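You operate a simulated robot arm through the tools that you are given. There is no shell and no other tool. Be economical: measure what you need, move in short steps, check, and stop when the job is done.

Carry out the task below with a simulated two-armed robot. There is one attempt and no reset: what you move stays moved.

JOB
Pick up the short lead from the top of the writing desk with one hand, pass it to the other hand and put it on the deck of the chute dolly.

It is judged by the outcome, as a careful person would: the job done as asked, and still so three seconds after it is handed in. It fails if anything else is knocked over, pushed out of place, dropped, spilled or broken.

ROBOT AND FRAMES
Two 7-joint arms with two-finger parallel grippers on one trunk, on a base that drives. Base frame: it is fixed to the floor where the robot stands at the start and does not move with it; the origin is under the middle of the robot, x ahead of it, y to its left, z up. Units: m, degrees, N and s.
The left shoulder is at the start at [0.06, 0.147, 0.543], the right one opposite. With the tool pointing down near the work surface each hand reaches from about 0.1 to 0.66 m from the robot's upright axis, wherever it stands, measured 20 degrees to its own side. Places, roughly: deck of the chute dolly [2.4, 0.3, 0.2]. Payload 3.43 kg a hand.
The tool frame of a hand sits at the grasp point between the pads (the TCP): z along the fingers, y along the line on which they close. The tips reach 0.03 m beyond it. The gripper opens to 0.094 m. The fingers are 0.028 m wide and 0.01 m thick; the gripper's body (0.05 by 0.096 m) begins 0.055 m behind the TCP.
Orientation is told as [roll, pitch, yaw] about the base's x, y, z axes, in that order, counted from this pose: with the fingers straight down and closing along the base's y, the tool's x points along the base's -x, its y along +y and its z along -z.

CONTROLS
- The arms move only by the tool servo_tool. It takes "left_rows", "right_rows" or both (then of equal length, played together; a hand with none holds still); each is a list of rows, each a list of 7 numbers: the closure, from 0 (fully open) to 1 (shut), then the shift along the tool's x, y, z in m, then the turn, a rotation vector about the tool's x, y, z in rad. In form: [[jaw, dx, dy, dz, rx, ry, rz], ...]. A call has 1 to 10 rows; each row is the pose to reach, as a shift and turn from the pose commanded when the call began, along the tool's axes at that moment. A row lasts 0.2 s, in which the tool goes at most 0.05 m and 8.6 degrees; a call with a longer step from one row to the next is refused whole, and so is a gripper value outside its range. Where a pose cannot be reached the arm comes as near as it can. A force on the tool above 40 N (or 10 N above the force at the start of the call, whichever is more), or a blocked arm, ends the call early, and 0.2 s more pass. The fingers move at their own pace (about 0.072 m/s each) and stop on an object; they squeeze with about 41 N. The grip force told is the motor's: it shows also when the fingers shut on nothing. Time passes only in rows, and 0.2 s behind the last, so rows that repeat a pose let the fingers close. It gives the time, the measured TCP pose, the force on the tool (base axes), the opening and the grip force at its end, in the units of the frame above (readings bear some noise), with the torque about the TCP (base axes, N m) and any sound that the robot's microphone picked up, and new pictures: "pictures" is both (left out), scene, wrist or none (wrist: the cameras of the hands that moved).
- Cameras (640 x 400 px; columns grow to the right, rows downward): "scene" is now at [0.0562, -0.028, 1.1862]; the picture's right is [-0.32, -0.95, 0.00], its down [-0.47, 0.15, -0.87] and it looks along [0.83, -0.28, -0.49] (base axes); focal length 280 px, centre (320, 200). "left" rides on the left gripper at [0.076, -0.014, -0.103] in its tool frame; the picture's right is [0.18, 0.98, 0.00], its down [-0.75, 0.14, -0.64] and it looks along [-0.63, 0.12, 0.77] (tool axes); focal length 243 px, centre (320, 200). "right" rides on the right gripper at [0.076, 0.014, -0.103] in its tool frame; the picture's right is [-0.18, 0.98, 0.00], its down [-0.75, -0.14, -0.64] and it looks along [-0.63, -0.12, 0.77] (tool axes); focal length 243 px, centre (320, 200). There is no depth. A picture from a camera that has moved, and an enlarged one, comes with that camera's place and axes in the base frame and with its lens.
- lift_body(by): slides the trunk up (or, below 0, down) by that many m; the arms and the scene camera ride with it, the base frame stays. It gives what a move gives, with no picture.
- steer(legs): drives the robot by 1 to 6 legs, each [ahead, left, turn to the left] in m, m and degrees, along the robot's own axes; the way and the turn of a leg run together, so that a leg with both is an arc; at most 1.5 m and 180 degrees a leg. The arms and the cameras ride along, it lands a little off, and it stops where it bumps. It gives what a move gives, and a new picture of the scene camera.
- pan_tilt(pan, tilt): turns the head with the scene camera to pan (to the left, within 86 degrees either way) and tilt (down, from -29 to 69), counted from straight ahead of the robot. It gives what a move gives, and a new picture of the scene camera.
- zoom(camera, box): a new picture of the part [left, top, right, bottom] of that camera's present view, enlarged. No time passes.
- sign_off(): hands the job in; it is judged then, once.

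Go step by step. Nothing tells you exact positions but the pictures and the camera data: compare them with the known pose of the tool, close in by small moves and look again before you grip or let go. The budget is 120 turns and 260 pictures, counting those below and the enlarged ones. Unless the task says otherwise, let go and move clear before handing in, and close with one line.

The tools are called after "Call:" by a JSON object that holds its "fn" and its "kwargs". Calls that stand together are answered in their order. servo_tool: Moves the arms, as the interface text tells. Its arguments: {"type":"object","properties":{"left_rows":{"type":"array"},"right_rows":{"type":"array"},"pictures":{"type":"string","enum":["both","scene","wrist","none"]}},"required":[]} The other tools are called the same way: lift_body (by) slides the trunk up or down; steer (legs) drives the base; pan_tilt (pan, tilt) turns the head that bears the scene camera; zoom (camera, box) takes an enlarged picture of a part of a camera's view; sign_off () hands the job in.

At the start:

```text
time: 0.0
left_ee_pos: [0.3064, 0.0629, 0.9898]
left_tcp_rot: [0.0, 0.0, 0.0]
left_force: [0.7, -0.1, -0.4]
left_moment: [0.02, 0.0, 0.03]
left_grip_width: 0.0939
left_finger_force: 0.1
right_ee_pos: [0.3521, -0.2807, 0.9602]
right_tcp_rot: [0.0, 0.0, 0.0]
right_force: [0.4, 0.5, 0.4]
right_moment: [0.04, 0.01, 0.02]
right_grip_width: 0.0937
right_finger_force: 0.0
trunk travel left (down, up): [-0.25, 0.0]
robot x, y, heading: [0.0033, 0.0035, -0.2]
head pan, tilt: [-18.4, 29.4]
```

scene: 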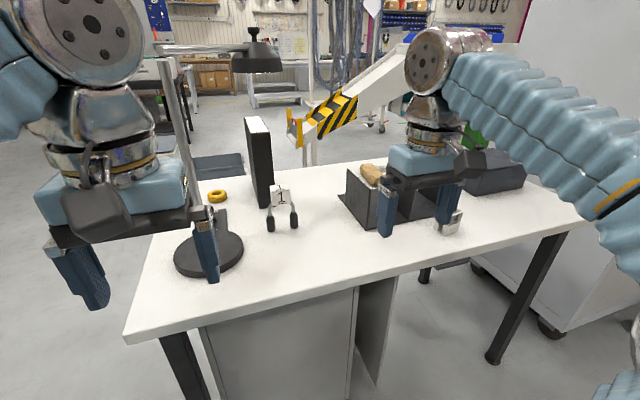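
right: 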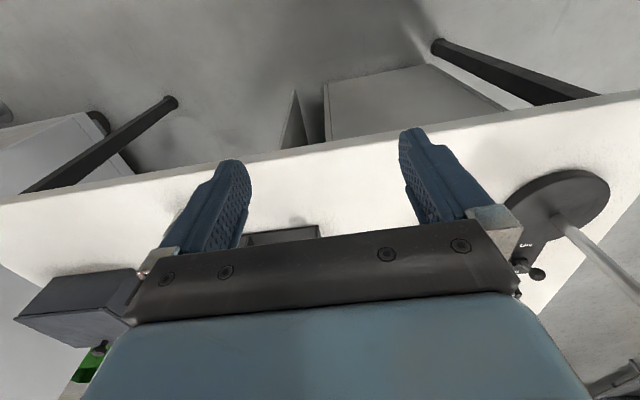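
left: 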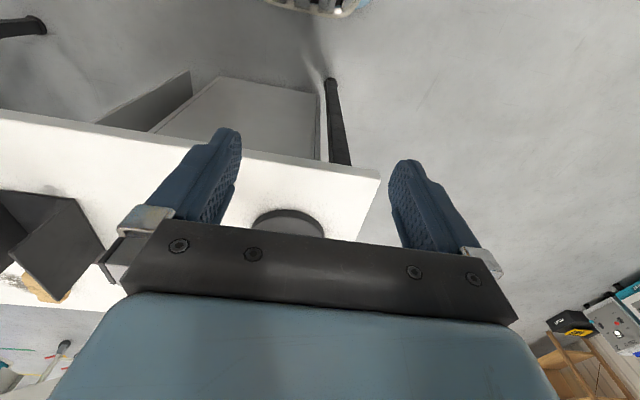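

I see a desk with a lamp, a black upright panel, a tagged item with two black ends (possibly the lead), a yellow ring and trays. I'll zoom in to identify the lead.

Call:
{"fn": "zoom", "kwargs": {"camera": "scene", "box": [180, 100, 340, 200]}}

Call:
{"fn": "zoom", "kwargs": {"camera": "scene", "box": [230, 170, 330, 240]}}

Call:
{"fn": "zoom", "kwargs": {"camera": "scene", "box": [330, 130, 530, 250]}}

```text
4.00 times, centred on (260, 150) of scene
camera zoom: at [0.0562, -0.028, 1.1862], right [-0.32, -0.95, 0.0], down [-0.47, 0.15, -0.87], along [0.83, -0.28, -0.49], focal length 1118 px, centre (560, 400)
```

zoom: 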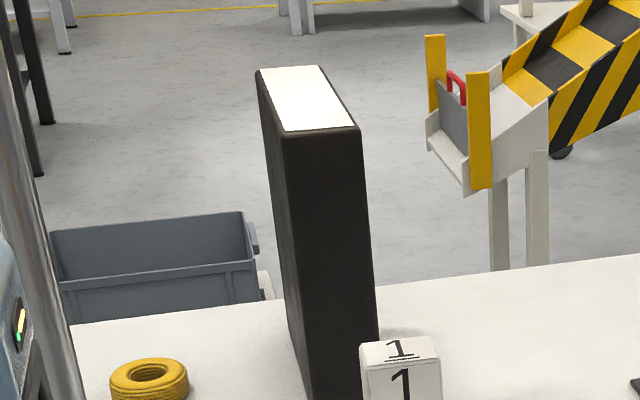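

```text
5.71 times, centred on (280, 205) of scene
camera zoom: at [0.0562, -0.028, 1.1862], right [-0.32, -0.95, 0.0], down [-0.47, 0.15, -0.87], along [0.83, -0.28, -0.49], focal length 1598 px, centre (549, 171)
```

zoom: 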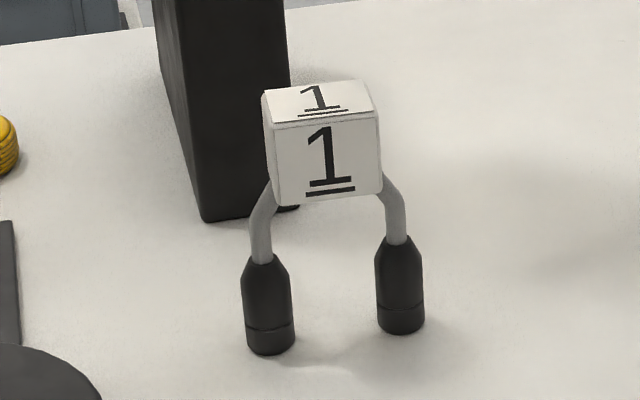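

```text
3.20 times, centred on (430, 190) of scene
camera zoom: at [0.0562, -0.028, 1.1862], right [-0.32, -0.95, 0.0], down [-0.47, 0.15, -0.87], along [0.83, -0.28, -0.49], focal length 895 px, centre (-32, 232)
```

zoom: 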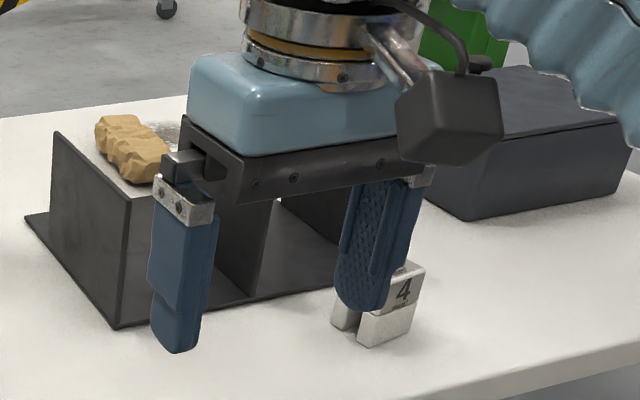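

The lead looks like a small U-shaped cable with black plugs, with a numbered cube at its middle; the lamp post stands to its left. I'll look around for the dolly and check the space below the desk.

Call:
{"fn": "pan_tilt", "kwargs": {"pan": 0, "tilt": 10}}

Call:
{"fn": "pan_tilt", "kwargs": {"pan": 0, "tilt": 60}}

```text
time: 0.8
left_ee_pos: [0.3066, 0.0616, 0.9893]
left_tcp_rot: [0.0, 0.0, 0.0]
left_force: [0.2, 0.8, 1.1]
left_moment: [0.04, 0.01, -0.01]
left_grip_width: 0.094
left_finger_force: 0.1
right_ee_pos: [0.3513, -0.281, 0.9599]
right_tcp_rot: [0.0, 0.0, -0.1]
right_force: [0.6, 0.0, -0.9]
right_moment: [-0.03, 0.01, 0.0]
right_grip_width: 0.0939
right_finger_force: 0.1
trunk travel left (down, up): [-0.25, 0.0]
robot x, y, heading: [0.0009, -0.0001, 0.1]
head pan, tilt: [0.0, 10.0]
camera scene: at [0.0631, 0.0006, 1.2174], right [0.0, -1.0, 0.0], down [-0.17, 0.0, -0.98], along [0.98, 0.0, -0.17], focal length 280 px, centre (320, 200)
```

scene: 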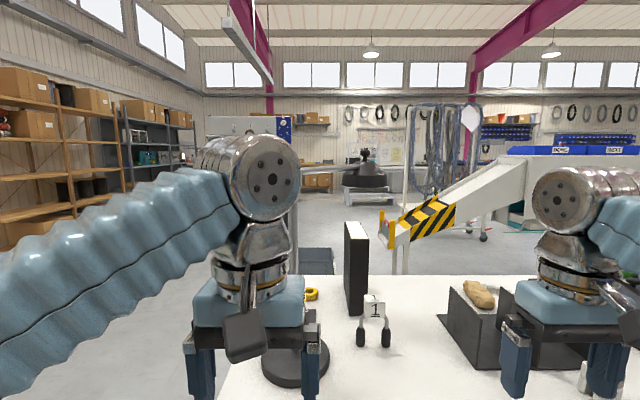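

```text
time: 2.0
left_ee_pos: [0.3055, 0.0625, 0.9894]
left_tcp_rot: [0.0, 0.0, 0.0]
left_force: [-0.1, -0.1, -0.3]
left_moment: [0.01, -0.01, 0.01]
left_grip_width: 0.0939
left_finger_force: 0.0
right_ee_pos: [0.352, -0.2806, 0.9598]
right_tcp_rot: [0.0, 0.0, 0.0]
right_force: [-0.1, 0.6, -0.8]
right_moment: [0.05, 0.01, -0.02]
right_grip_width: 0.0941
right_finger_force: 0.1
trunk travel left (down, up): [-0.25, 0.0]
robot x, y, heading: [0.0003, 0.0016, 0.1]
head pan, tilt: [0.0, 60.0]
camera scene: at [0.0368, 0.0007, 1.1431], right [0.0, -1.0, 0.0], down [-0.87, 0.0, -0.5], along [0.5, 0.0, -0.87], focal length 280 px, centre (320, 200)
```

scene: 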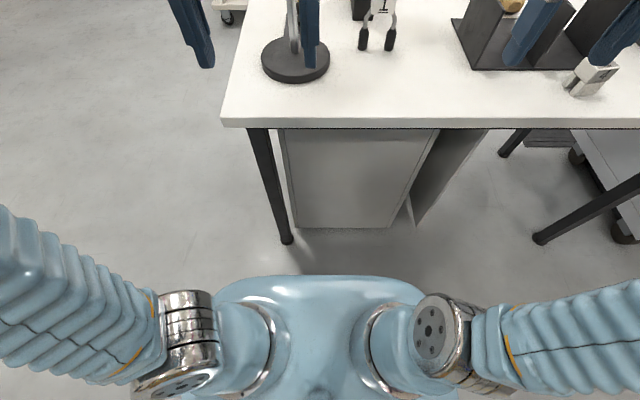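

The lead lies around x 0.70–0.80, y −0.10…−0.17, desk top about z 0.75. I'll drive a little closer, keeping the lamp clear, and look at it again.

Call:
{"fn": "steer", "kwargs": {"legs": [[0.12, 0.03, 0]]}}

Call:
{"fn": "pan_tilt", "kwargs": {"pan": -14, "tilt": 40}}

Call:
{"fn": "zoom", "kwargs": {"camera": "scene", "box": [260, 100, 380, 175]}}

```text
time: 3.2
left_ee_pos: [0.4216, 0.094, 0.9891]
left_tcp_rot: [-0.1, -0.1, 0.1]
left_force: [-0.2, -0.8, 0.8]
left_moment: [-0.01, 0.0, 0.01]
left_grip_width: 0.0939
left_finger_force: 0.0
right_ee_pos: [0.4663, -0.2502, 0.9602]
right_tcp_rot: [0.0, -0.1, 0.1]
right_force: [0.0, 0.2, -0.2]
right_moment: [-0.01, -0.01, -0.01]
right_grip_width: 0.0941
right_finger_force: 0.1
trunk travel left (down, up): [-0.25, 0.0]
robot x, y, heading: [0.1162, 0.0296, 0.1]
head pan, tilt: [0.0, 60.0]
camera scene: at [0.152, 0.0312, 1.1431], right [0.0, -1.0, 0.0], down [-0.87, 0.0, -0.5], along [0.5, 0.0, -0.87], focal length 280 px, centre (320, 200)
```

scene: 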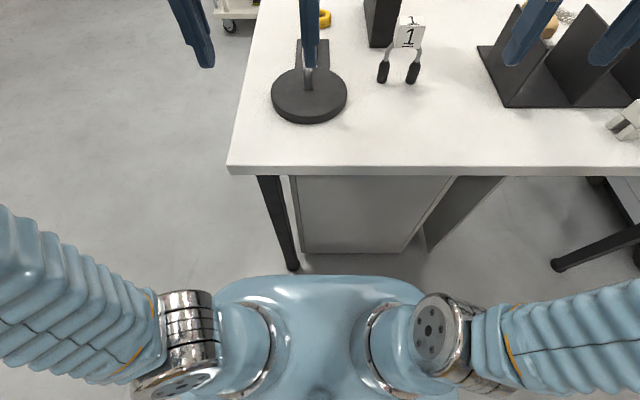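

```text
time: 4.1
left_ee_pos: [0.4202, 0.0933, 0.9906]
left_tcp_rot: [0.0, 0.0, 0.1]
left_force: [0.0, 0.0, 0.0]
left_moment: [0.02, -0.02, 0.0]
left_grip_width: 0.0941
left_finger_force: 0.0
right_ee_pos: [0.4685, -0.25, 0.9605]
right_tcp_rot: [0.0, -0.1, 0.0]
right_force: [0.3, -0.3, -0.2]
right_moment: [0.0, -0.02, 0.02]
right_grip_width: 0.094
right_finger_force: 0.0
trunk travel left (down, up): [-0.25, 0.0]
robot x, y, heading: [0.1142, 0.0329, 0.1]
head pan, tilt: [-14.0, 40.0]
camera scene: at [0.1681, 0.0108, 1.1697], right [-0.24, -0.97, 0.0], down [-0.62, 0.15, -0.77], along [0.74, -0.18, -0.64], focal length 280 px, centre (320, 200)
```

scene: 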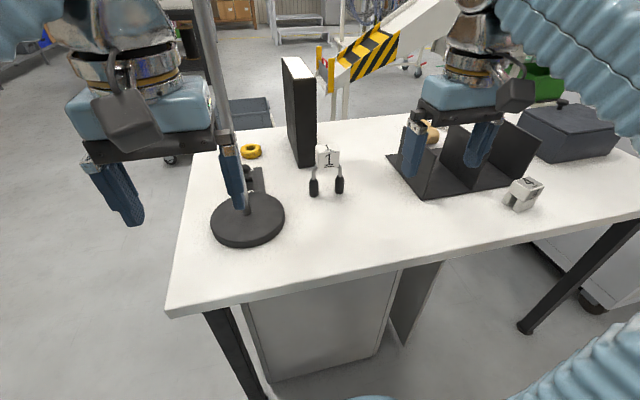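

```text
5.33 times, centred on (320, 138) of scene
camera zoom: at [0.1681, 0.0108, 1.1697], right [-0.24, -0.97, 0.0], down [-0.62, 0.15, -0.77], along [0.74, -0.18, -0.64], focal length 1491 px, centre (320, 533)
```

zoom: 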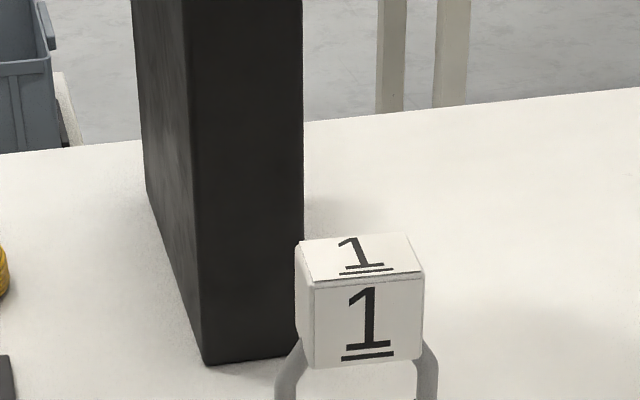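

The lead is at about x 0.72, y −0.13 with a tall black binder right behind it. I'll bring the right hand above it for a close view.

Call:
{"fn": "servo_tool", "kwargs": {"right_rows": [[0, -0.04, 0.018, 0, 0, 0, 0], [0, -0.08, 0.036, 0, 0, 0, 0], [0, -0.12, 0.054, 0, 0, 0, 0], [0, -0.16, 0.072, 0, 0, 0, 0], [0, -0.19, 0.09, 0, 0, 0, 0], [0, -0.19, 0.09, 0, 0, 0, 0]]}}

```text
time: 5.5
left_ee_pos: [0.4207, 0.0926, 0.9904]
left_tcp_rot: [0.0, 0.0, 0.1]
left_force: [-0.2, 0.1, -0.5]
left_moment: [-0.01, -0.02, -0.01]
left_grip_width: 0.0939
left_finger_force: 0.1
right_ee_pos: [0.6355, -0.1676, 0.9496]
right_tcp_rot: [-0.1, -0.6, 0.2]
right_force: [0.1, 0.5, 0.3]
right_moment: [-0.01, -0.03, 0.04]
right_grip_width: 0.0942
right_finger_force: 0.2
right hand out of reach, approached as far as the arm can: row 4, 5, 6
trunk travel left (down, up): [-0.25, 0.0]
robot x, y, heading: [0.1161, 0.0309, 0.1]
head pan, tilt: [-14.0, 40.0]
camera scene: at [0.1678, 0.0111, 1.1698], right [-0.24, -0.97, 0.0], down [-0.62, 0.15, -0.77], along [0.74, -0.18, -0.64], focal length 280 px, centre (320, 200)
camera right: at [0.558, -0.1536, 1.0516], right [0.18, 0.98, 0.0], down [0.75, -0.14, 0.65], along [0.64, -0.12, -0.76], focal length 243 px, centre (320, 200)
```

scene: 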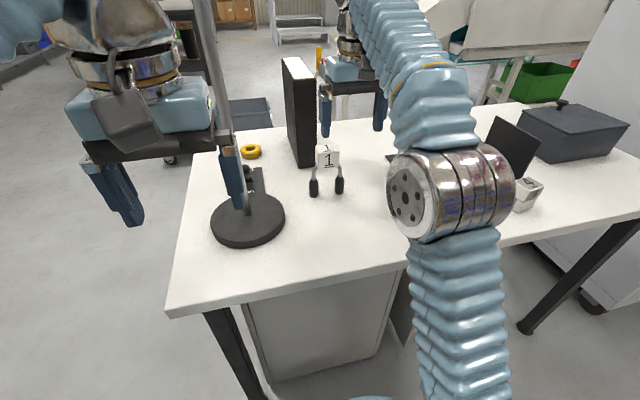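
right: 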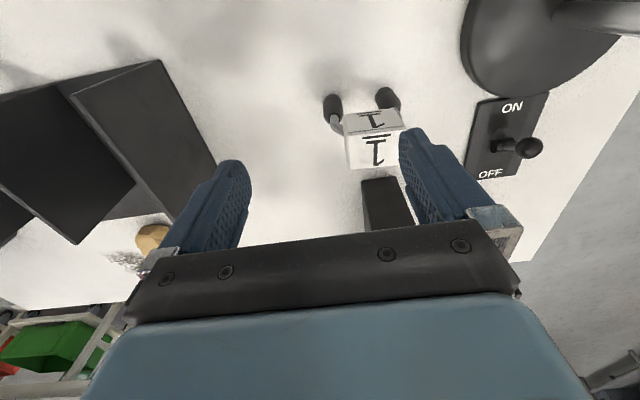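

The wrist camera sees the lead between the fingers, with a switch panel and lamp base to its left. Zooming for its structure.

Call:
{"fn": "zoom", "kwargs": {"camera": "right", "box": [300, 70, 440, 190]}}

Call:
{"fn": "zoom", "kwargs": {"camera": "scene", "box": [290, 135, 370, 205]}}

```text
3.33 times, centred on (370, 130) of right
camera zoom: at [0.558, -0.1536, 1.0516], right [0.18, 0.98, 0.0], down [0.75, -0.14, 0.65], along [0.64, -0.12, -0.76], focal length 809 px, centre (153, 433)
```

zoom: 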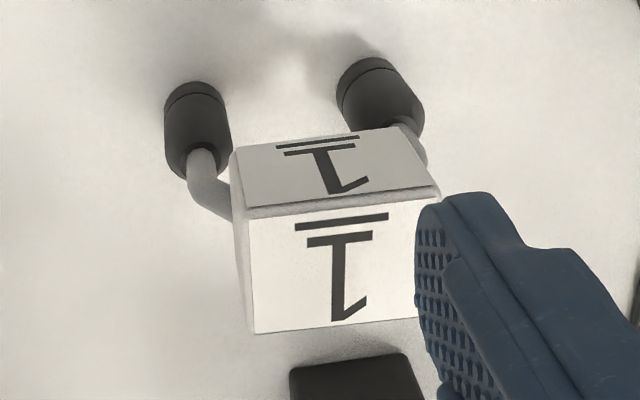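

```text
5.71 times, centred on (330, 170) of scene
camera zoom: at [0.1678, 0.0111, 1.1698], right [-0.24, -0.97, 0.0], down [-0.62, 0.15, -0.77], along [0.74, -0.18, -0.64], focal length 1598 px, centre (263, 371)
```

zoom: 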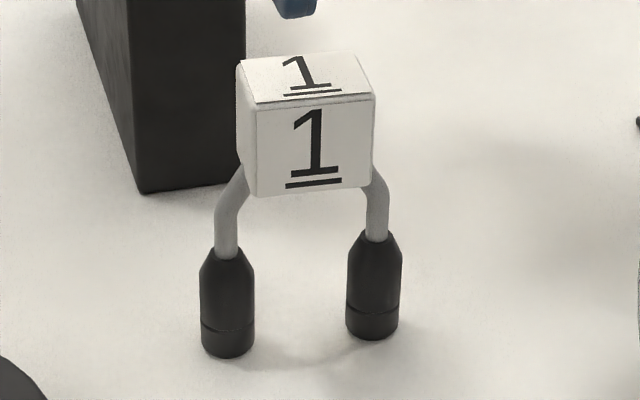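

Triangulating shows the plugs standing upright on the desk with the cable arching up into a cube at z 0.835–0.88, x≈0.66, y≈−0.12. Before deciding, I'll check the other candidates (yellow ring, "4" item).

Call:
{"fn": "zoom", "kwargs": {"camera": "scene", "box": [225, 130, 285, 170]}}

Call:
{"fn": "zoom", "kwargs": {"camera": "scene", "box": [490, 160, 560, 220]}}

```text
10.00 times, centred on (255, 150) of scene
camera zoom: at [0.1678, 0.0111, 1.1698], right [-0.24, -0.97, 0.0], down [-0.62, 0.15, -0.77], along [0.74, -0.18, -0.64], focal length 2796 px, centre (970, 700)
```

zoom: 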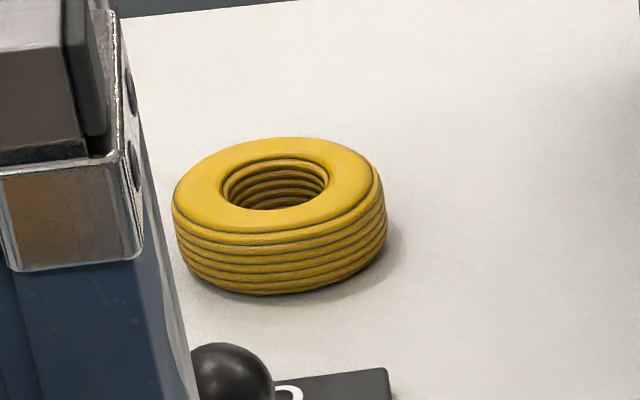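

```text
6.67 times, centred on (525, 190) of scene
camera zoom: at [0.1678, 0.0111, 1.1698], right [-0.24, -0.97, 0.0], down [-0.62, 0.15, -0.77], along [0.74, -0.18, -0.64], focal length 1864 px, centre (-1047, 267)
```

zoom: 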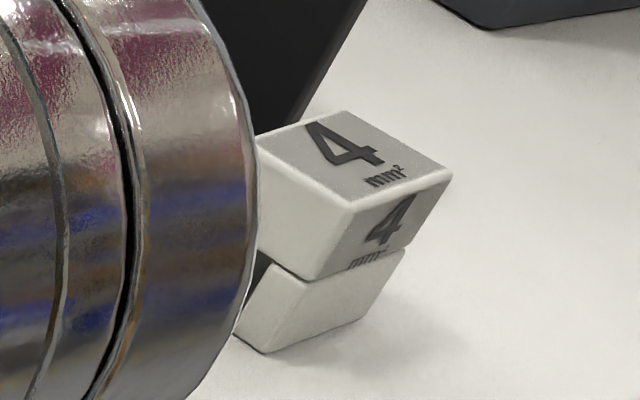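

The "1" piece is the plugged lead; the "4 mm²" is a terminal block and the yellow thing a coil, so I go for "1". The lamp head hangs near the right wrist, so I'll look at that clearance.

Call:
{"fn": "pan_tilt", "kwargs": {"pan": -10, "tilt": 5}}

Call:
{"fn": "zoom", "kwargs": {"camera": "left", "box": [0, 0, 640, 400]}}

```text
time: 6.5
left_ee_pos: [0.4209, 0.0932, 0.9889]
left_tcp_rot: [-0.1, 0.0, 0.1]
left_force: [0.3, 1.3, -0.9]
left_moment: [0.01, -0.02, 0.0]
left_grip_width: 0.094
left_finger_force: 0.0
right_ee_pos: [0.6357, -0.1689, 0.949]
right_tcp_rot: [0.0, -0.5, 0.0]
right_force: [0.2, -0.2, -0.2]
right_moment: [0.0, -0.02, -0.01]
right_grip_width: 0.0941
right_finger_force: 0.1
trunk travel left (down, up): [-0.25, 0.0]
robot x, y, heading: [0.115, 0.0278, -0.1]
head pan, tilt: [-10.0, 5.0]
camera scene: at [0.1761, 0.0154, 1.2255], right [-0.17, -0.99, 0.0], down [-0.09, 0.02, -1.0], along [0.98, -0.17, -0.09], focal length 280 px, centre (320, 200)
```

scene: 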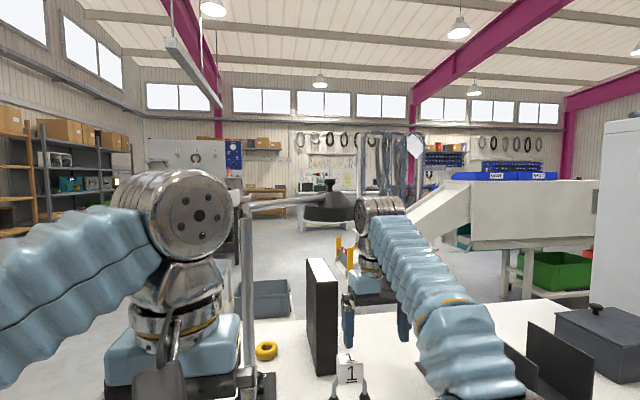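

```text
1.00 times, centred on (320, 200) of left (not enlarged: the box is as wide or as high as the picture)
camera zoom: at [0.3452, 0.0792, 1.0915], right [-0.19, 0.98, 0.0], down [0.75, 0.14, 0.64], along [0.63, 0.12, -0.77], focal length 243 px, centre (320, 200)
```

zoom: 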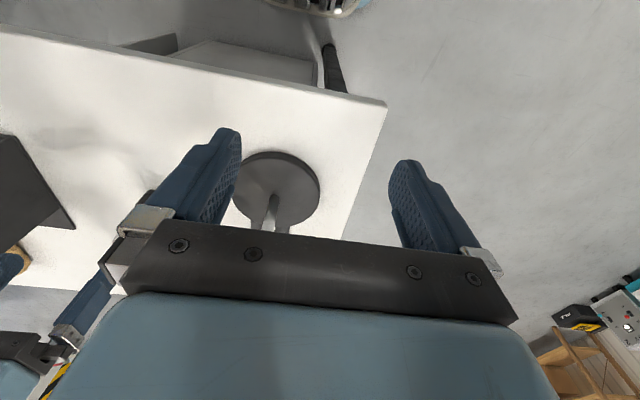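

The lamp head is around x 0.85 at z 1.12, so there is clearance. I'll shift the right hand left over the cube and lower a little, staying above it.

Call:
{"fn": "servo_tool", "kwargs": {"right_rows": [[0, 0, 0.022, 0.01, 0, 0, 0], [0, 0, 0.045, 0.025, 0, 0, 0], [0, 0, 0.045, 0.03, 0, 0, 0]], "pictures": "wrist"}}

```text
time: 7.3
left_ee_pos: [0.4213, 0.0941, 0.9894]
left_tcp_rot: [0.1, 0.0, 0.2]
left_force: [-0.1, -0.8, -0.8]
left_moment: [-0.05, -0.03, 0.01]
left_grip_width: 0.0941
left_finger_force: 0.1
right_ee_pos: [0.6359, -0.1222, 0.9213]
right_tcp_rot: [-0.1, 0.1, 0.1]
right_force: [0.7, -0.3, -0.4]
right_moment: [0.04, 0.01, 0.0]
right_grip_width: 0.0939
right_finger_force: 0.0
trunk travel left (down, up): [-0.25, 0.0]
robot x, y, heading: [0.1161, 0.0301, 0.3]
head pan, tilt: [-10.0, 5.0]
camera right: at [0.5601, -0.1075, 1.024], right [0.18, 0.98, 0.0], down [0.75, -0.14, 0.64], along [0.63, -0.12, -0.77], focal length 243 px, centre (320, 200)
```

right: 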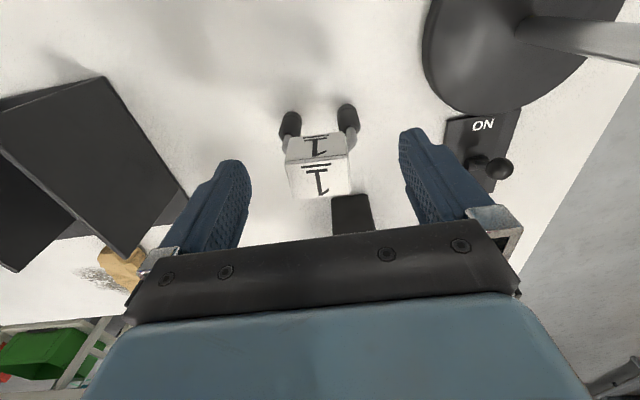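

The cube top centre computes to about (0.659, −0.125). I'll align forward 2 cm, then check reach.

Call:
{"fn": "servo_tool", "kwargs": {"right_rows": [[0, -0.012, -0.002, 0.002, 0, 0, 0], [0, -0.023, -0.003, 0.005, 0, 0, 0], [0, -0.023, -0.003, 0.005, 0, 0, 0]], "pictures": "wrist"}}

```text
time: 8.1
left_ee_pos: [0.4216, 0.0932, 0.99]
left_tcp_rot: [0.1, 0.0, 0.1]
left_force: [0.8, -0.7, -0.2]
left_moment: [0.0, -0.02, 0.02]
left_grip_width: 0.094
left_finger_force: 0.0
right_ee_pos: [0.66, -0.1238, 0.9177]
right_tcp_rot: [0.0, 0.0, 0.2]
right_force: [0.3, -0.6, 0.2]
right_moment: [-0.02, 0.02, -0.05]
right_grip_width: 0.0938
right_finger_force: 0.0
trunk travel left (down, up): [-0.25, 0.0]
robot x, y, heading: [0.1117, 0.0312, 0.1]
head pan, tilt: [-10.0, 5.0]
camera right: at [0.5837, -0.1104, 1.0203], right [0.18, 0.98, 0.0], down [0.75, -0.14, 0.64], along [0.63, -0.12, -0.77], focal length 243 px, centre (320, 200)
```

right: 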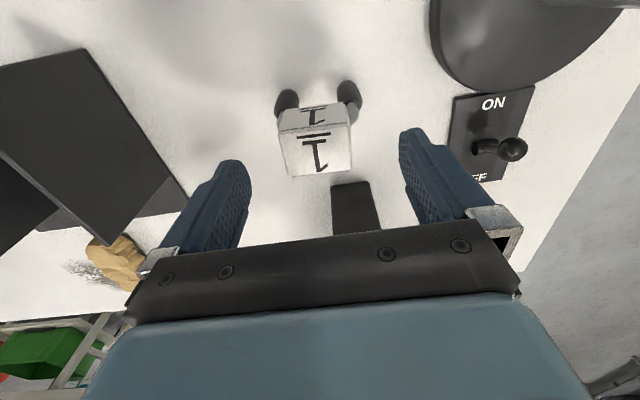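

Aligned. Descending 4.5 cm so the pads straddle the cube, then looking once more.

Call:
{"fn": "servo_tool", "kwargs": {"right_rows": [[0, 0, -0.001, 0.015, 0, 0, 0], [0, 0.001, -0.002, 0.03, 0, 0, 0], [0, 0.001, -0.002, 0.045, 0, 0, 0], [0, 0.001, -0.002, 0.045, 0, 0, 0]], "pictures": "wrist"}}

Call:
{"fn": "pan_tilt", "kwargs": {"pan": -14, "tilt": 40}}

Call:
{"fn": "zoom", "kwargs": {"camera": "scene", "box": [270, 110, 390, 210]}}

```text
time: 9.1
left_ee_pos: [0.4215, 0.0941, 0.9898]
left_tcp_rot: [-0.1, 0.0, 0.1]
left_force: [-0.5, 0.1, -0.1]
left_moment: [0.0, -0.03, 0.01]
left_grip_width: 0.0942
left_finger_force: 0.1
right_ee_pos: [0.6596, -0.1265, 0.8717]
right_tcp_rot: [0.0, 0.0, 0.1]
right_force: [-0.2, -0.1, 0.6]
right_moment: [0.01, -0.02, 0.02]
right_grip_width: 0.0939
right_finger_force: 0.1
trunk travel left (down, up): [-0.25, 0.0]
robot x, y, heading: [0.115, 0.0322, -0.0]
head pan, tilt: [-10.0, 5.0]
camera right: at [0.5829, -0.1115, 0.974], right [0.18, 0.98, 0.0], down [0.75, -0.14, 0.64], along [0.63, -0.12, -0.77], focal length 243 px, centre (320, 200)
```

right: 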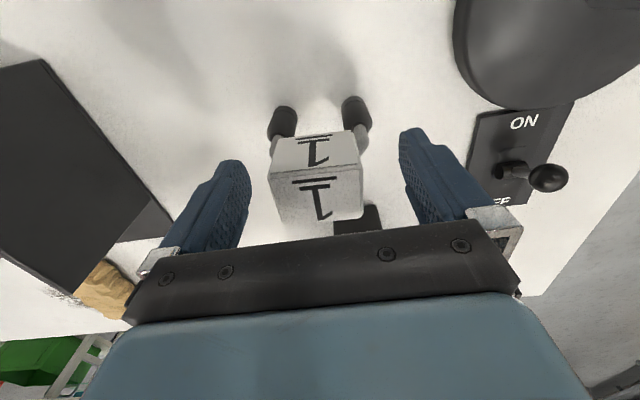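

```text
time: 10.1
left_ee_pos: [0.421, 0.0934, 0.9895]
left_tcp_rot: [0.0, -0.1, 0.1]
left_force: [0.3, 0.7, -0.5]
left_moment: [0.01, 0.0, 0.01]
left_grip_width: 0.0938
left_finger_force: 0.1
right_ee_pos: [0.6595, -0.1253, 0.8711]
right_tcp_rot: [0.0, 0.0, 0.1]
right_force: [0.0, 0.1, -0.2]
right_moment: [-0.01, -0.04, 0.0]
right_grip_width: 0.0942
right_finger_force: 0.1
trunk travel left (down, up): [-0.25, 0.0]
robot x, y, heading: [0.1168, 0.0303, 0.2]
head pan, tilt: [-14.0, 40.0]
camera scene: at [0.1682, 0.0108, 1.1699], right [-0.24, -0.97, 0.0], down [-0.62, 0.15, -0.77], along [0.74, -0.18, -0.64], focal length 280 px, centre (320, 200)
```

scene: 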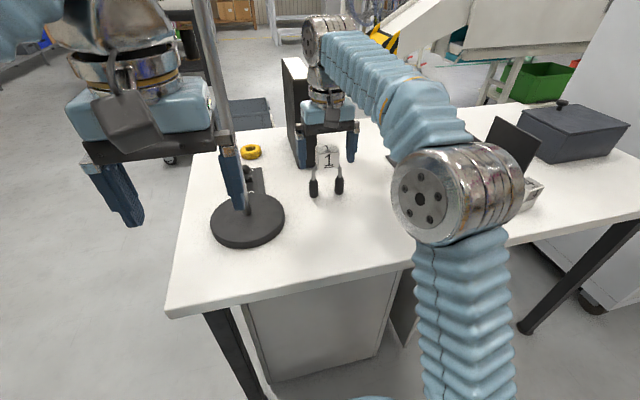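

```text
4.00 times, centred on (330, 160) of scene
camera zoom: at [0.1682, 0.0108, 1.1699], right [-0.24, -0.97, 0.0], down [-0.62, 0.15, -0.77], along [0.74, -0.18, -0.64], focal length 1118 px, centre (280, 360)
```

zoom: 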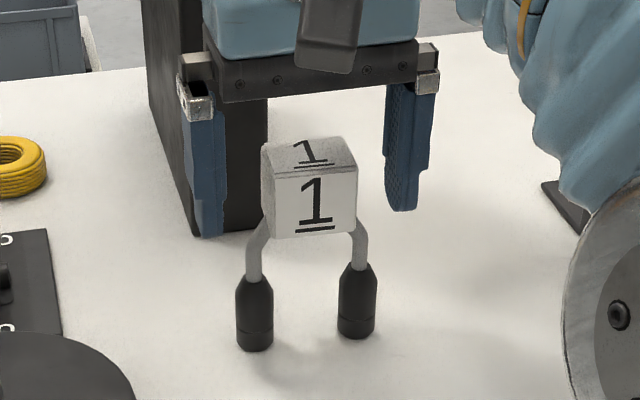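

The fingers straddle the cube squarely. Closing the grip.

Call:
{"fn": "servo_tool", "kwargs": {"right_rows": [[0.4, 0, 0, 0, 0, 0, 0], [0.7, 0, 0, 0, 0, 0, 0], [0.9, 0, 0, 0, 0, 0, 0], [0.9, 0, 0, 0, 0, 0, 0]]}}

```text
time: 11.1
left_ee_pos: [0.4215, 0.0935, 0.9898]
left_tcp_rot: [0.1, 0.1, 0.1]
left_force: [-0.1, 0.2, 1.0]
left_moment: [-0.03, 0.01, 0.01]
left_grip_width: 0.0939
left_finger_force: 0.0
right_ee_pos: [0.6585, -0.1258, 0.8715]
right_tcp_rot: [0.0, 0.0, 0.1]
right_force: [0.0, -0.7, 0.0]
right_moment: [-0.07, -0.01, 0.01]
right_grip_width: 0.0498
right_finger_force: 41.1
trunk travel left (down, up): [-0.25, 0.0]
robot x, y, heading: [0.1192, 0.0284, 0.2]
head pan, tilt: [-14.0, 40.0]
camera scene: at [0.1682, 0.0107, 1.1698], right [-0.24, -0.97, 0.0], down [-0.62, 0.15, -0.77], along [0.74, -0.18, -0.64], focal length 280 px, centre (320, 200)
camera right: at [0.5829, -0.1115, 0.9742], right [0.18, 0.98, 0.0], down [0.75, -0.14, 0.64], along [0.63, -0.12, -0.77], focal length 243 px, centre (320, 200)
```

scene: 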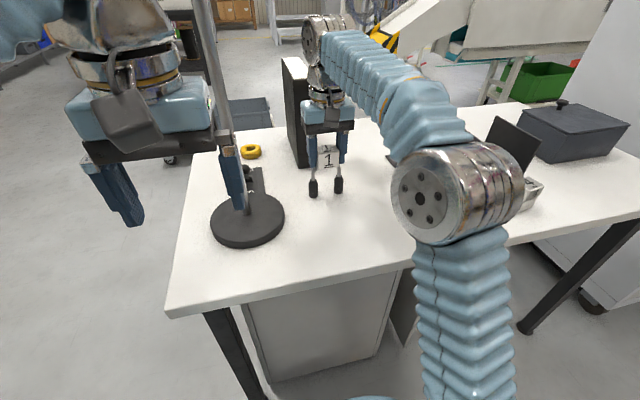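
right: 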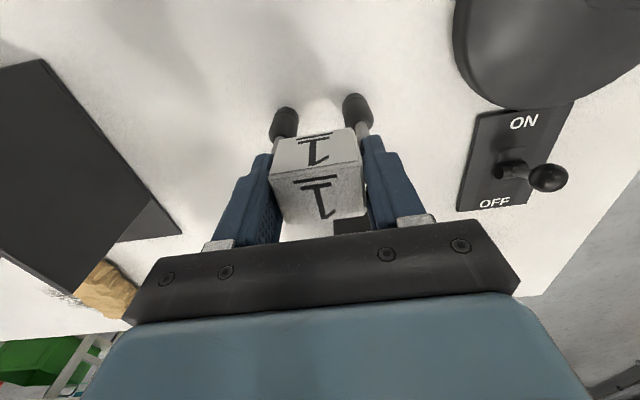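

Gripped at 50 mm with 41 N. Lifting a few centimetres and checking that the whole lead comes along.

Call:
{"fn": "servo_tool", "kwargs": {"right_rows": [[0.9, 0, 0, -0.015, 0, 0, 0], [0.9, 0, 0, -0.03, 0, 0, 0], [0.9, 0, 0, -0.045, 0, 0, 0], [0.9, 0, 0, -0.045, 0, 0, 0]]}}

Call:
{"fn": "zoom", "kwargs": {"camera": "scene", "box": [270, 90, 390, 210]}}

```text
time: 12.1
left_ee_pos: [0.4209, 0.0929, 0.99]
left_tcp_rot: [-0.1, 0.1, 0.1]
left_force: [-0.4, 0.3, -0.2]
left_moment: [-0.03, 0.02, 0.02]
left_grip_width: 0.0942
left_finger_force: 0.1
right_ee_pos: [0.6588, -0.1281, 0.9176]
right_tcp_rot: [-0.1, -0.1, 0.1]
right_force: [-0.7, -0.2, -1.8]
right_moment: [-0.02, -0.01, 0.01]
right_grip_width: 0.0498
right_finger_force: 40.7
trunk travel left (down, up): [-0.25, 0.0]
robot x, y, heading: [0.1152, 0.0319, 0.1]
head pan, tilt: [-14.0, 40.0]
camera scene: at [0.1683, 0.0107, 1.1698], right [-0.24, -0.97, 0.0], down [-0.62, 0.15, -0.77], along [0.74, -0.18, -0.64], focal length 280 px, centre (320, 200)
camera right: at [0.5823, -0.1129, 1.0204], right [0.18, 0.98, 0.0], down [0.75, -0.14, 0.64], along [0.63, -0.12, -0.77], focal length 243 px, centre (320, 200)
```

scene: 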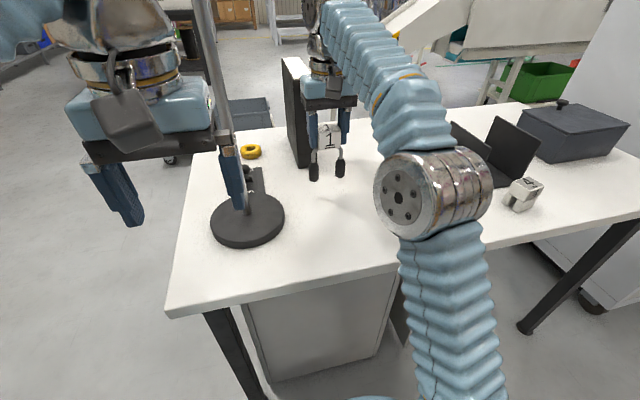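
right: 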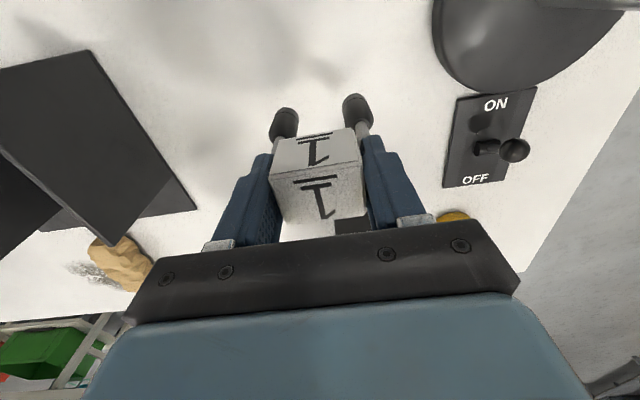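

```text
3.33 times, centred on (330, 150) of scene
camera zoom: at [0.1683, 0.0107, 1.1698], right [-0.24, -0.97, 0.0], down [-0.62, 0.15, -0.77], along [0.74, -0.18, -0.64], focal length 932 px, centre (287, 367)
```

zoom: 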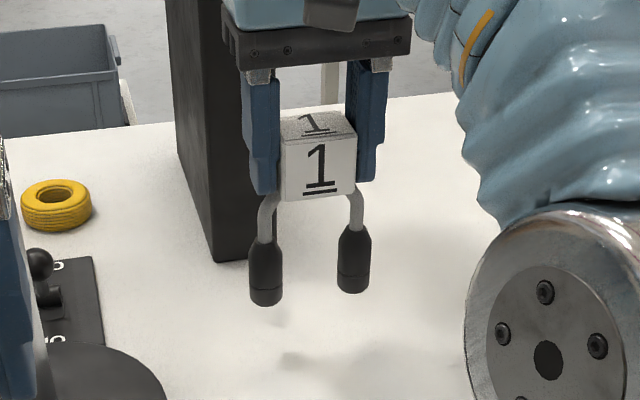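

The whole lead is in hand. I'll raise slightly and pull it back from the binder, then back the robot off the desk.

Call:
{"fn": "servo_tool", "kwargs": {"right_rows": [[0.9, 0.02, 0, -0.015, 0, 0, 0], [0.9, 0.05, 0, -0.03, 0, 0, 0], [0.9, 0.08, -0.01, -0.03, 0, 0, 0], [0.9, 0.12, -0.02, -0.03, 0, 0, 0], [0.9, 0.16, -0.03, -0.03, 0, 0, 0], [0.9, 0.2, -0.04, -0.03, 0, 0, 0], [0.9, 0.2, -0.04, -0.03, 0, 0, 0]], "pictures": "none"}}

Call:
{"fn": "steer", "kwargs": {"legs": [[-0.4, 0, 0]]}}

```text
time: 13.7
left_ee_pos: [0.4208, 0.0927, 0.9894]
left_tcp_rot: [0.0, 0.0, 0.1]
left_force: [0.3, -0.1, -0.5]
left_moment: [0.0, -0.02, 0.0]
left_grip_width: 0.094
left_finger_force: 0.2
right_ee_pos: [0.4533, -0.1669, 0.946]
right_tcp_rot: [0.0, 0.0, 0.1]
right_force: [-0.3, -0.6, -2.6]
right_moment: [-0.03, -0.02, -0.04]
right_grip_width: 0.0498
right_finger_force: 40.6
trunk travel left (down, up): [-0.25, 0.0]
robot x, y, heading: [0.1152, 0.0317, 0.3]
head pan, tilt: [-14.0, 40.0]
```

```text
time: 16.2
left_ee_pos: [0.0249, 0.0911, 0.9898]
left_tcp_rot: [0.1, 0.1, 0.0]
left_force: [0.3, 0.5, -0.9]
left_moment: [0.01, -0.02, -0.01]
left_grip_width: 0.0938
left_finger_force: 0.1
right_ee_pos: [0.0564, -0.1691, 0.9463]
right_tcp_rot: [0.0, 0.0, -0.1]
right_force: [0.4, 0.7, -1.3]
right_moment: [-0.02, 0.02, 0.01]
right_grip_width: 0.0497
right_finger_force: 41.1
trunk travel left (down, up): [-0.25, 0.0]
robot x, y, heading: [-0.2818, 0.0265, -0.3]
head pan, tilt: [-14.0, 40.0]
camera scene: at [-0.2281, 0.0105, 1.1698], right [-0.24, -0.97, 0.0], down [-0.62, 0.16, -0.77], along [0.74, -0.19, -0.64], focal length 280 px, centre (320, 200)
```

scene: 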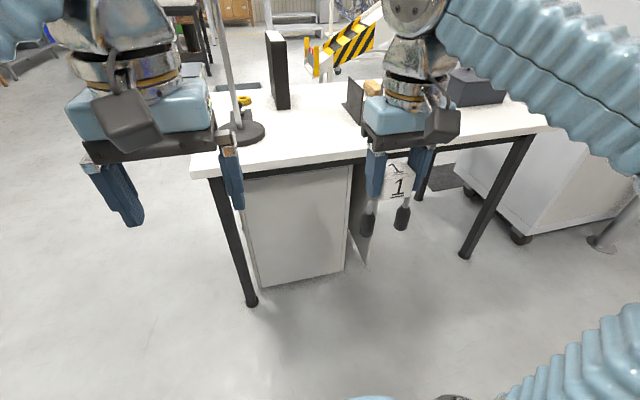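

Clear of the desk. Now I'll set up the handover: right hand moves to front centre while yawing 90°, left hand pitches to point its fingers forward.

Call:
{"fn": "servo_tool", "kwargs": {"right_rows": [[0.9, -0.018, 0.016, 0.005, 0, 0, -0.149], [0.9, -0.036, 0.033, 0.009, 0, 0, -0.298], [0.9, -0.055, 0.05, 0.014, 0, 0, -0.447], [0.9, -0.073, 0.066, 0.018, 0, 0, -0.596], [0.9, -0.091, 0.082, 0.023, 0, 0, -0.745], [0.9, -0.109, 0.099, 0.028, 0, 0, -0.894], [0.9, -0.127, 0.115, 0.032, 0, 0, -1.043], [0.9, -0.146, 0.132, 0.037, 0, 0, -1.192], [0.9, -0.164, 0.149, 0.041, 0, 0, -1.341], [0.9, -0.182, 0.165, 0.046, 0, 0, -1.49]], "left_rows": [[0, -0.007, 0.015, 0.009, 0, -0.149, 0], [0, -0.015, 0.03, 0.018, 0, -0.298, 0], [0, -0.022, 0.045, 0.027, 0, -0.447, 0], [0, -0.029, 0.055, 0.036, 0, -0.596, 0], [0, -0.037, 0.065, 0.045, 0, -0.745, 0], [0, -0.044, 0.075, 0.054, 0, -0.894, 0], [0, -0.051, 0.085, 0.063, 0, -1.043, 0], [0, -0.058, 0.085, 0.072, 0, -1.192, 0], [0, -0.066, 0.085, 0.081, 0, -1.341, 0], [0, -0.073, 0.085, 0.09, 0, -1.49, 0]]}}

```text
time: 18.4
left_ee_pos: [0.0988, 0.1747, 0.9046]
left_tcp_rot: [0.4, -85.2, -0.6]
left_force: [-0.5, 0.1, 0.1]
left_moment: [0.0, 0.05, 0.03]
left_grip_width: 0.0941
left_finger_force: 0.0
left hand out of reach, approached as far as the arm can: row 10
right_ee_pos: [0.2385, -0.0049, 0.898]
right_tcp_rot: [-0.1, 0.0, 85.4]
right_force: [0.3, 0.3, -0.3]
right_moment: [0.0, 0.0, 0.01]
right_grip_width: 0.0093
right_finger_force: 0.1
trunk travel left (down, up): [-0.25, 0.0]
robot x, y, heading: [-0.2818, 0.0293, -0.1]
head pan, tilt: [-14.0, 40.0]
camera scene: at [-0.2284, 0.0104, 1.1698], right [-0.24, -0.97, 0.0], down [-0.62, 0.16, -0.77], along [0.74, -0.19, -0.64], focal length 280 px, centre (320, 200)
camera right: at [0.2181, -0.08, 1.0015], right [-0.96, 0.26, 0.0], down [0.2, 0.74, 0.64], along [0.17, 0.62, -0.77], focal length 243 px, centre (320, 200)
camera left: at [-0.0092, 0.1606, 0.8352], right [-0.01, 0.98, -0.18], down [-0.58, 0.14, 0.81], along [0.82, 0.11, 0.56], focal length 243 px, centre (320, 200)
```

scene: 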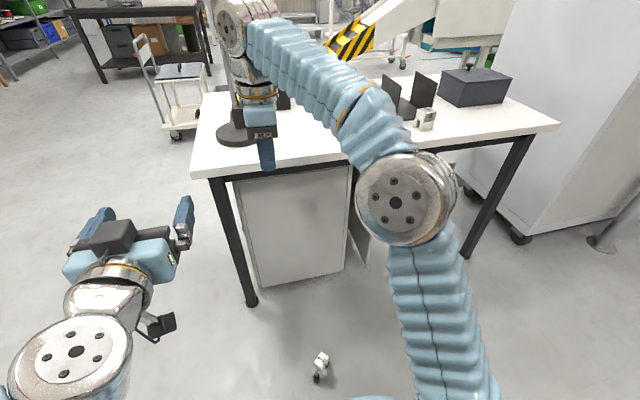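
right: 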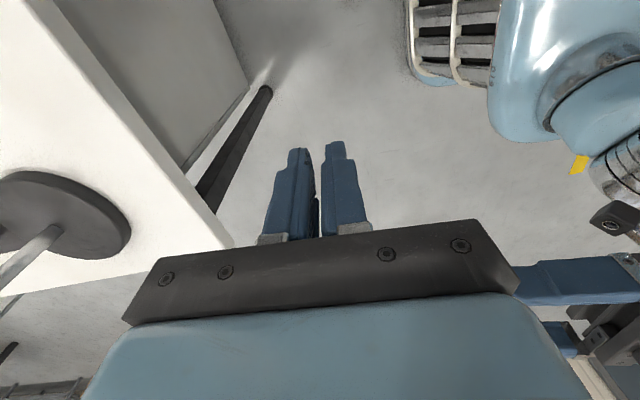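
left: 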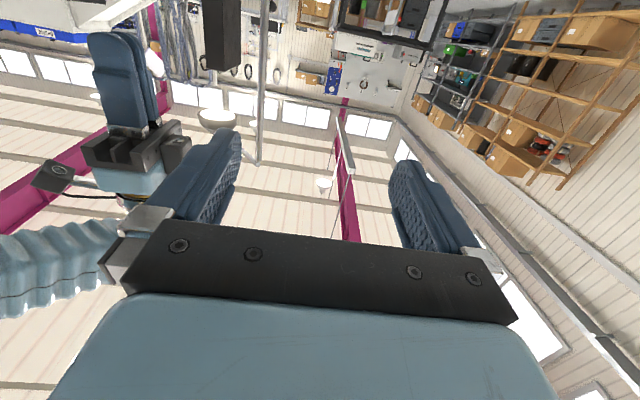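

The lead slipped out of the right hand during the swing and is on the floor in front of the robot. I'll look closely; I mean to recover it with slower moves and a deeper grip.

Call:
{"fn": "pan_tilt", "kwargs": {"pan": -12, "tilt": 62}}

Call:
{"fn": "zoom", "kwargs": {"camera": "scene", "box": [280, 210, 380, 280]}}

```text
time: 19.2
left_ee_pos: [0.0992, 0.1756, 0.904]
left_tcp_rot: [-0.2, -85.1, 0.1]
left_force: [1.4, -0.1, 1.2]
left_moment: [0.03, -0.01, -0.03]
left_grip_width: 0.0939
left_finger_force: 0.0
right_ee_pos: [0.2384, -0.0062, 0.8994]
right_tcp_rot: [0.0, -0.1, 85.2]
right_force: [-0.2, -0.3, 0.0]
right_moment: [0.01, 0.0, 0.01]
right_grip_width: 0.0093
right_finger_force: 0.1
trunk travel left (down, up): [-0.25, 0.0]
robot x, y, heading: [-0.284, 0.0299, 0.0]
head pan, tilt: [-12.0, 62.0]
camera scene: at [-0.2477, 0.0179, 1.1408], right [-0.21, -0.98, 0.0], down [-0.86, 0.19, -0.47], along [0.46, -0.1, -0.88], focal length 280 px, centre (320, 200)
```

scene: 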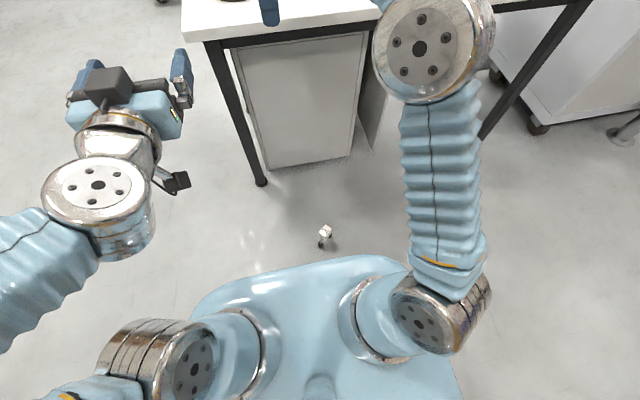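

```text
5.71 times, centred on (330, 245) of scene
camera zoom: at [-0.2477, 0.0179, 1.1408], right [-0.21, -0.98, 0.0], down [-0.86, 0.19, -0.47], along [0.46, -0.1, -0.88], focal length 1598 px, centre (263, -57)
```

zoom: 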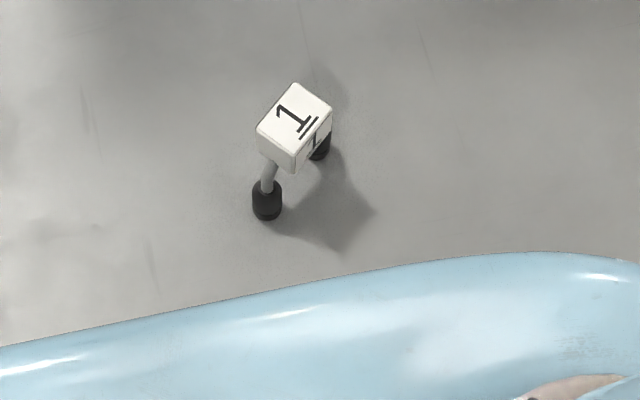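

The lead landed upright on its plugs at about (0.15, −0.09), turned about 40°; last time the fingers likely bore on the cable shoulders rather than the cube. I'll pick it with the left hand across the cable-free faces and receive with the right; first re-posing both hands.

Call:
{"fn": "servo_tool", "kwargs": {"left_rows": [[0, 0, 0, 0, 0, 0.148, 0], [0, 0, 0, 0, 0, 0.296, 0], [0, 0, 0, 0, 0, 0.444, 0], [0, 0, 0, 0, 0, 0.592, 0], [0, 0, 0, 0, 0, 0.74, 0], [0, 0, 0, 0, 0, 0.888, 0], [0, 0, 0, 0, 0, 1.036, 0], [0, 0, 0, 0, 0, 1.184, 0], [0, 0, 0, 0, 0, 1.332, 0], [0, 0, 0, 0, 0, 1.48, 0]], "right_rows": [[0.8, 0.02, 0.004, 0, 0, 0, 0.079], [0.6, 0.04, 0.008, 0, 0, 0, 0.157], [0.4, 0.06, 0.013, 0, 0, 0, 0.236], [0.2, 0.08, 0.017, 0, 0, 0, 0.314], [0, 0.1, 0.021, 0, 0, 0, 0.393], [0, 0.12, 0.025, 0, 0, 0, 0.471], [0, 0.14, 0.029, 0, 0, 0, 0.55], [0, 0.16, 0.034, 0, 0, 0, 0.628], [0, 0.18, 0.038, 0, 0, 0, 0.707], [0, 0.204, 0.042, 0, 0, 0, 0.785]], "pictures": "none"}}

Call:
{"fn": "servo_tool", "kwargs": {"left_rows": [[0, 0, 0, 0, 0, 0, 0.11], [0, 0, 0, 0, 0, 0, 0.22], [0, 0, 0, 0, 0, 0, 0.33], [0, 0, 0, 0, 0, 0, 0.44], [0, 0, 0, 0, 0, 0, 0.55], [0, 0, 0, 0, 0, 0, 0.66], [0, 0, 0, 0, 0, 0, 0.77], [0, 0, 0, 0, 0, 0, 0.873], [0, 0, 0, 0, 0, 0, 0.873]], "right_rows": [[0, 0, 0, 0, 0, -0.13, 0], [0, 0, 0, 0, 0, -0.26, 0], [0, 0, 0, 0, 0, -0.39, 0], [0, 0, 0, 0, 0, -0.52, 0], [0, 0, 0, 0, 0, -0.65, 0], [0, 0, 0, 0, 0, -0.78, 0], [0, 0, 0, 0, 0, -0.91, 0], [0, 0, 0, 0, 0, -1.04, 0], [0, 0, 0, 0, 0, -1.134, 0]], "pictures": "scene"}}

```text
time: 21.4
left_ee_pos: [0.0991, 0.1766, 0.9031]
left_tcp_rot: [0.0, -0.3, -0.1]
left_force: [-0.5, 0.0, -0.6]
left_moment: [0.01, -0.03, -0.05]
left_grip_width: 0.0941
left_finger_force: 0.1
right_ee_pos: [0.1801, -0.2028, 0.8994]
right_tcp_rot: [0.0, 0.0, 40.2]
right_force: [-0.1, 0.7, -0.5]
right_moment: [0.01, 0.0, 0.0]
right_grip_width: 0.0943
right_finger_force: 0.0
trunk travel left (down, up): [-0.25, 0.0]
robot x, y, heading: [-0.2773, 0.0282, -0.2]
head pan, tilt: [-12.0, 62.0]
```

```text
time: 23.4
left_ee_pos: [0.1003, 0.1755, 0.903]
left_tcp_rot: [0.4, -0.4, -50.3]
left_force: [-0.9, -0.6, 0.1]
left_moment: [0.01, 0.03, 0.03]
left_grip_width: 0.0942
left_finger_force: 0.1
right_ee_pos: [0.18, -0.2044, 0.8993]
right_tcp_rot: [0.0, -65.0, 40.3]
right_force: [0.5, 1.0, 0.3]
right_moment: [0.0, 0.01, -0.01]
right_grip_width: 0.0937
right_finger_force: 0.0
trunk travel left (down, up): [-0.25, 0.0]
robot x, y, heading: [-0.2826, 0.0321, -0.0]
head pan, tilt: [-12.0, 62.0]
camera scene: at [-0.2478, 0.0179, 1.1408], right [-0.21, -0.98, 0.0], down [-0.86, 0.19, -0.47], along [0.46, -0.1, -0.88], focal length 280 px, centre (320, 200)
```

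scene: 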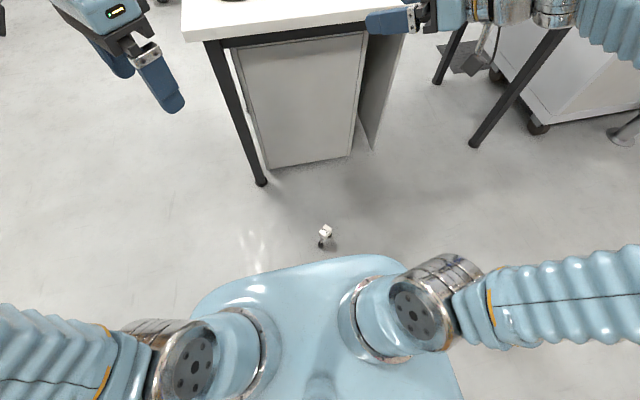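

Both hands are posed. Now shift the robot 0.2 m right so the lead is in front of the left hand, then lower the trunk.

Call:
{"fn": "steer", "kwargs": {"legs": [[0, -0.2, 0]]}}

Call:
{"fn": "lift_body", "kwargs": {"by": -0.25}}

Call:
{"fn": "pan_tilt", "kwargs": {"pan": 10, "tilt": 55}}

Call:
{"fn": "zoom", "kwargs": {"camera": "scene", "box": [260, 160, 420, 260]}}

```text
time: 25.1
left_ee_pos: [0.1005, -0.0337, 0.904]
left_tcp_rot: [0.4, -0.4, -50.5]
left_force: [-0.7, 0.2, -0.2]
left_moment: [-0.02, -0.04, 0.02]
left_grip_width: 0.094
left_finger_force: 0.0
right_ee_pos: [0.1781, -0.4131, 0.9011]
right_tcp_rot: [0.0, -64.9, 39.9]
right_force: [-0.2, -0.1, -0.1]
right_moment: [0.0, 0.0, 0.0]
right_grip_width: 0.0942
right_finger_force: 0.1
trunk travel left (down, up): [-0.25, 0.0]
robot x, y, heading: [-0.2808, -0.1725, -0.3]
head pan, tilt: [-12.0, 62.0]
camera scene: at [-0.249, -0.1889, 1.1408], right [-0.22, -0.98, 0.0], down [-0.86, 0.19, -0.47], along [0.46, -0.1, -0.88], focal length 280 px, centre (320, 200)
```

scene: 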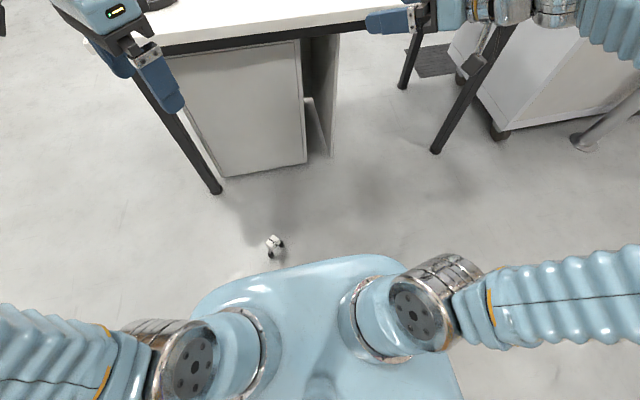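

```text
time: 27.6
left_ee_pos: [0.0991, -0.0341, 0.6545]
left_tcp_rot: [0.4, -0.4, -50.5]
left_force: [-0.2, 0.5, -0.3]
left_moment: [0.03, -0.04, 0.0]
left_grip_width: 0.0938
left_finger_force: 0.0
right_ee_pos: [0.1788, -0.4132, 0.6499]
right_tcp_rot: [0.1, -64.9, 39.9]
right_force: [-0.4, 0.5, 0.8]
right_moment: [-0.02, -0.02, -0.01]
right_grip_width: 0.0939
right_finger_force: 0.1
trunk travel left (down, up): [0.0, 0.25]
robot x, y, heading: [-0.2801, -0.1776, -0.7]
head pan, tilt: [-12.0, 62.0]
```

```text
time: 28.5
left_ee_pos: [0.0992, -0.0331, 0.6536]
left_tcp_rot: [0.5, -0.3, -50.6]
left_force: [0.0, 0.0, 0.5]
left_moment: [0.03, -0.02, -0.02]
left_grip_width: 0.0944
left_finger_force: 0.1
right_ee_pos: [0.1788, -0.415, 0.6494]
right_tcp_rot: [0.0, -65.0, 40.0]
right_force: [0.6, -1.2, -0.6]
right_moment: [-0.01, -0.01, 0.02]
right_grip_width: 0.094
right_finger_force: 0.0
trunk travel left (down, up): [0.0, 0.25]
robot x, y, heading: [-0.2836, -0.1759, -0.6]
head pan, tilt: [10.0, 55.0]
camera scene: at [-0.2407, -0.1633, 0.8991], right [0.16, -0.99, 0.0], down [-0.81, -0.14, -0.57], along [0.57, 0.09, -0.82], focal length 280 px, centre (320, 200)
```

scene: 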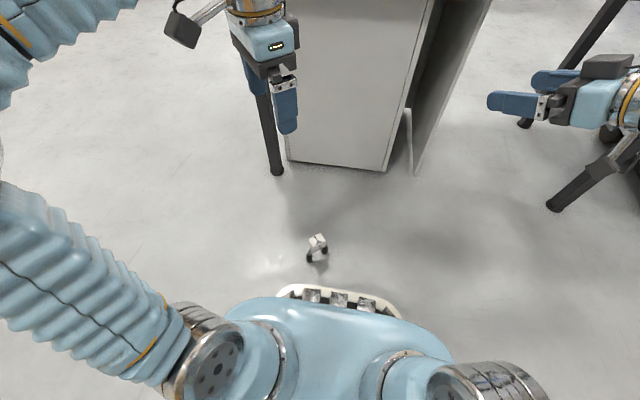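

```text
4.00 times, centred on (340, 210) of scene
camera zoom: at [-0.2407, -0.1633, 0.8991], right [0.16, -0.99, 0.0], down [-0.81, -0.14, -0.57], along [0.57, 0.09, -0.82], focal length 1118 px, centre (240, 160)
```

zoom: 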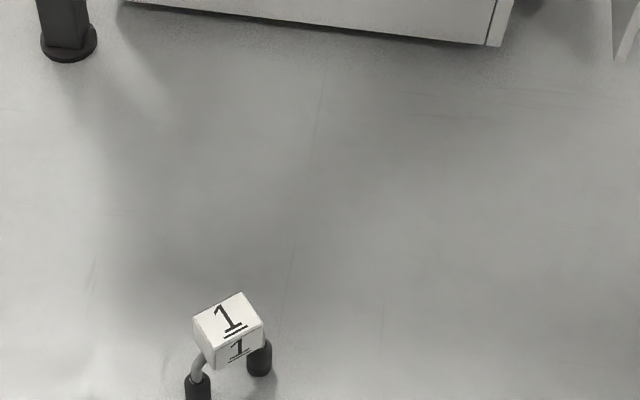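

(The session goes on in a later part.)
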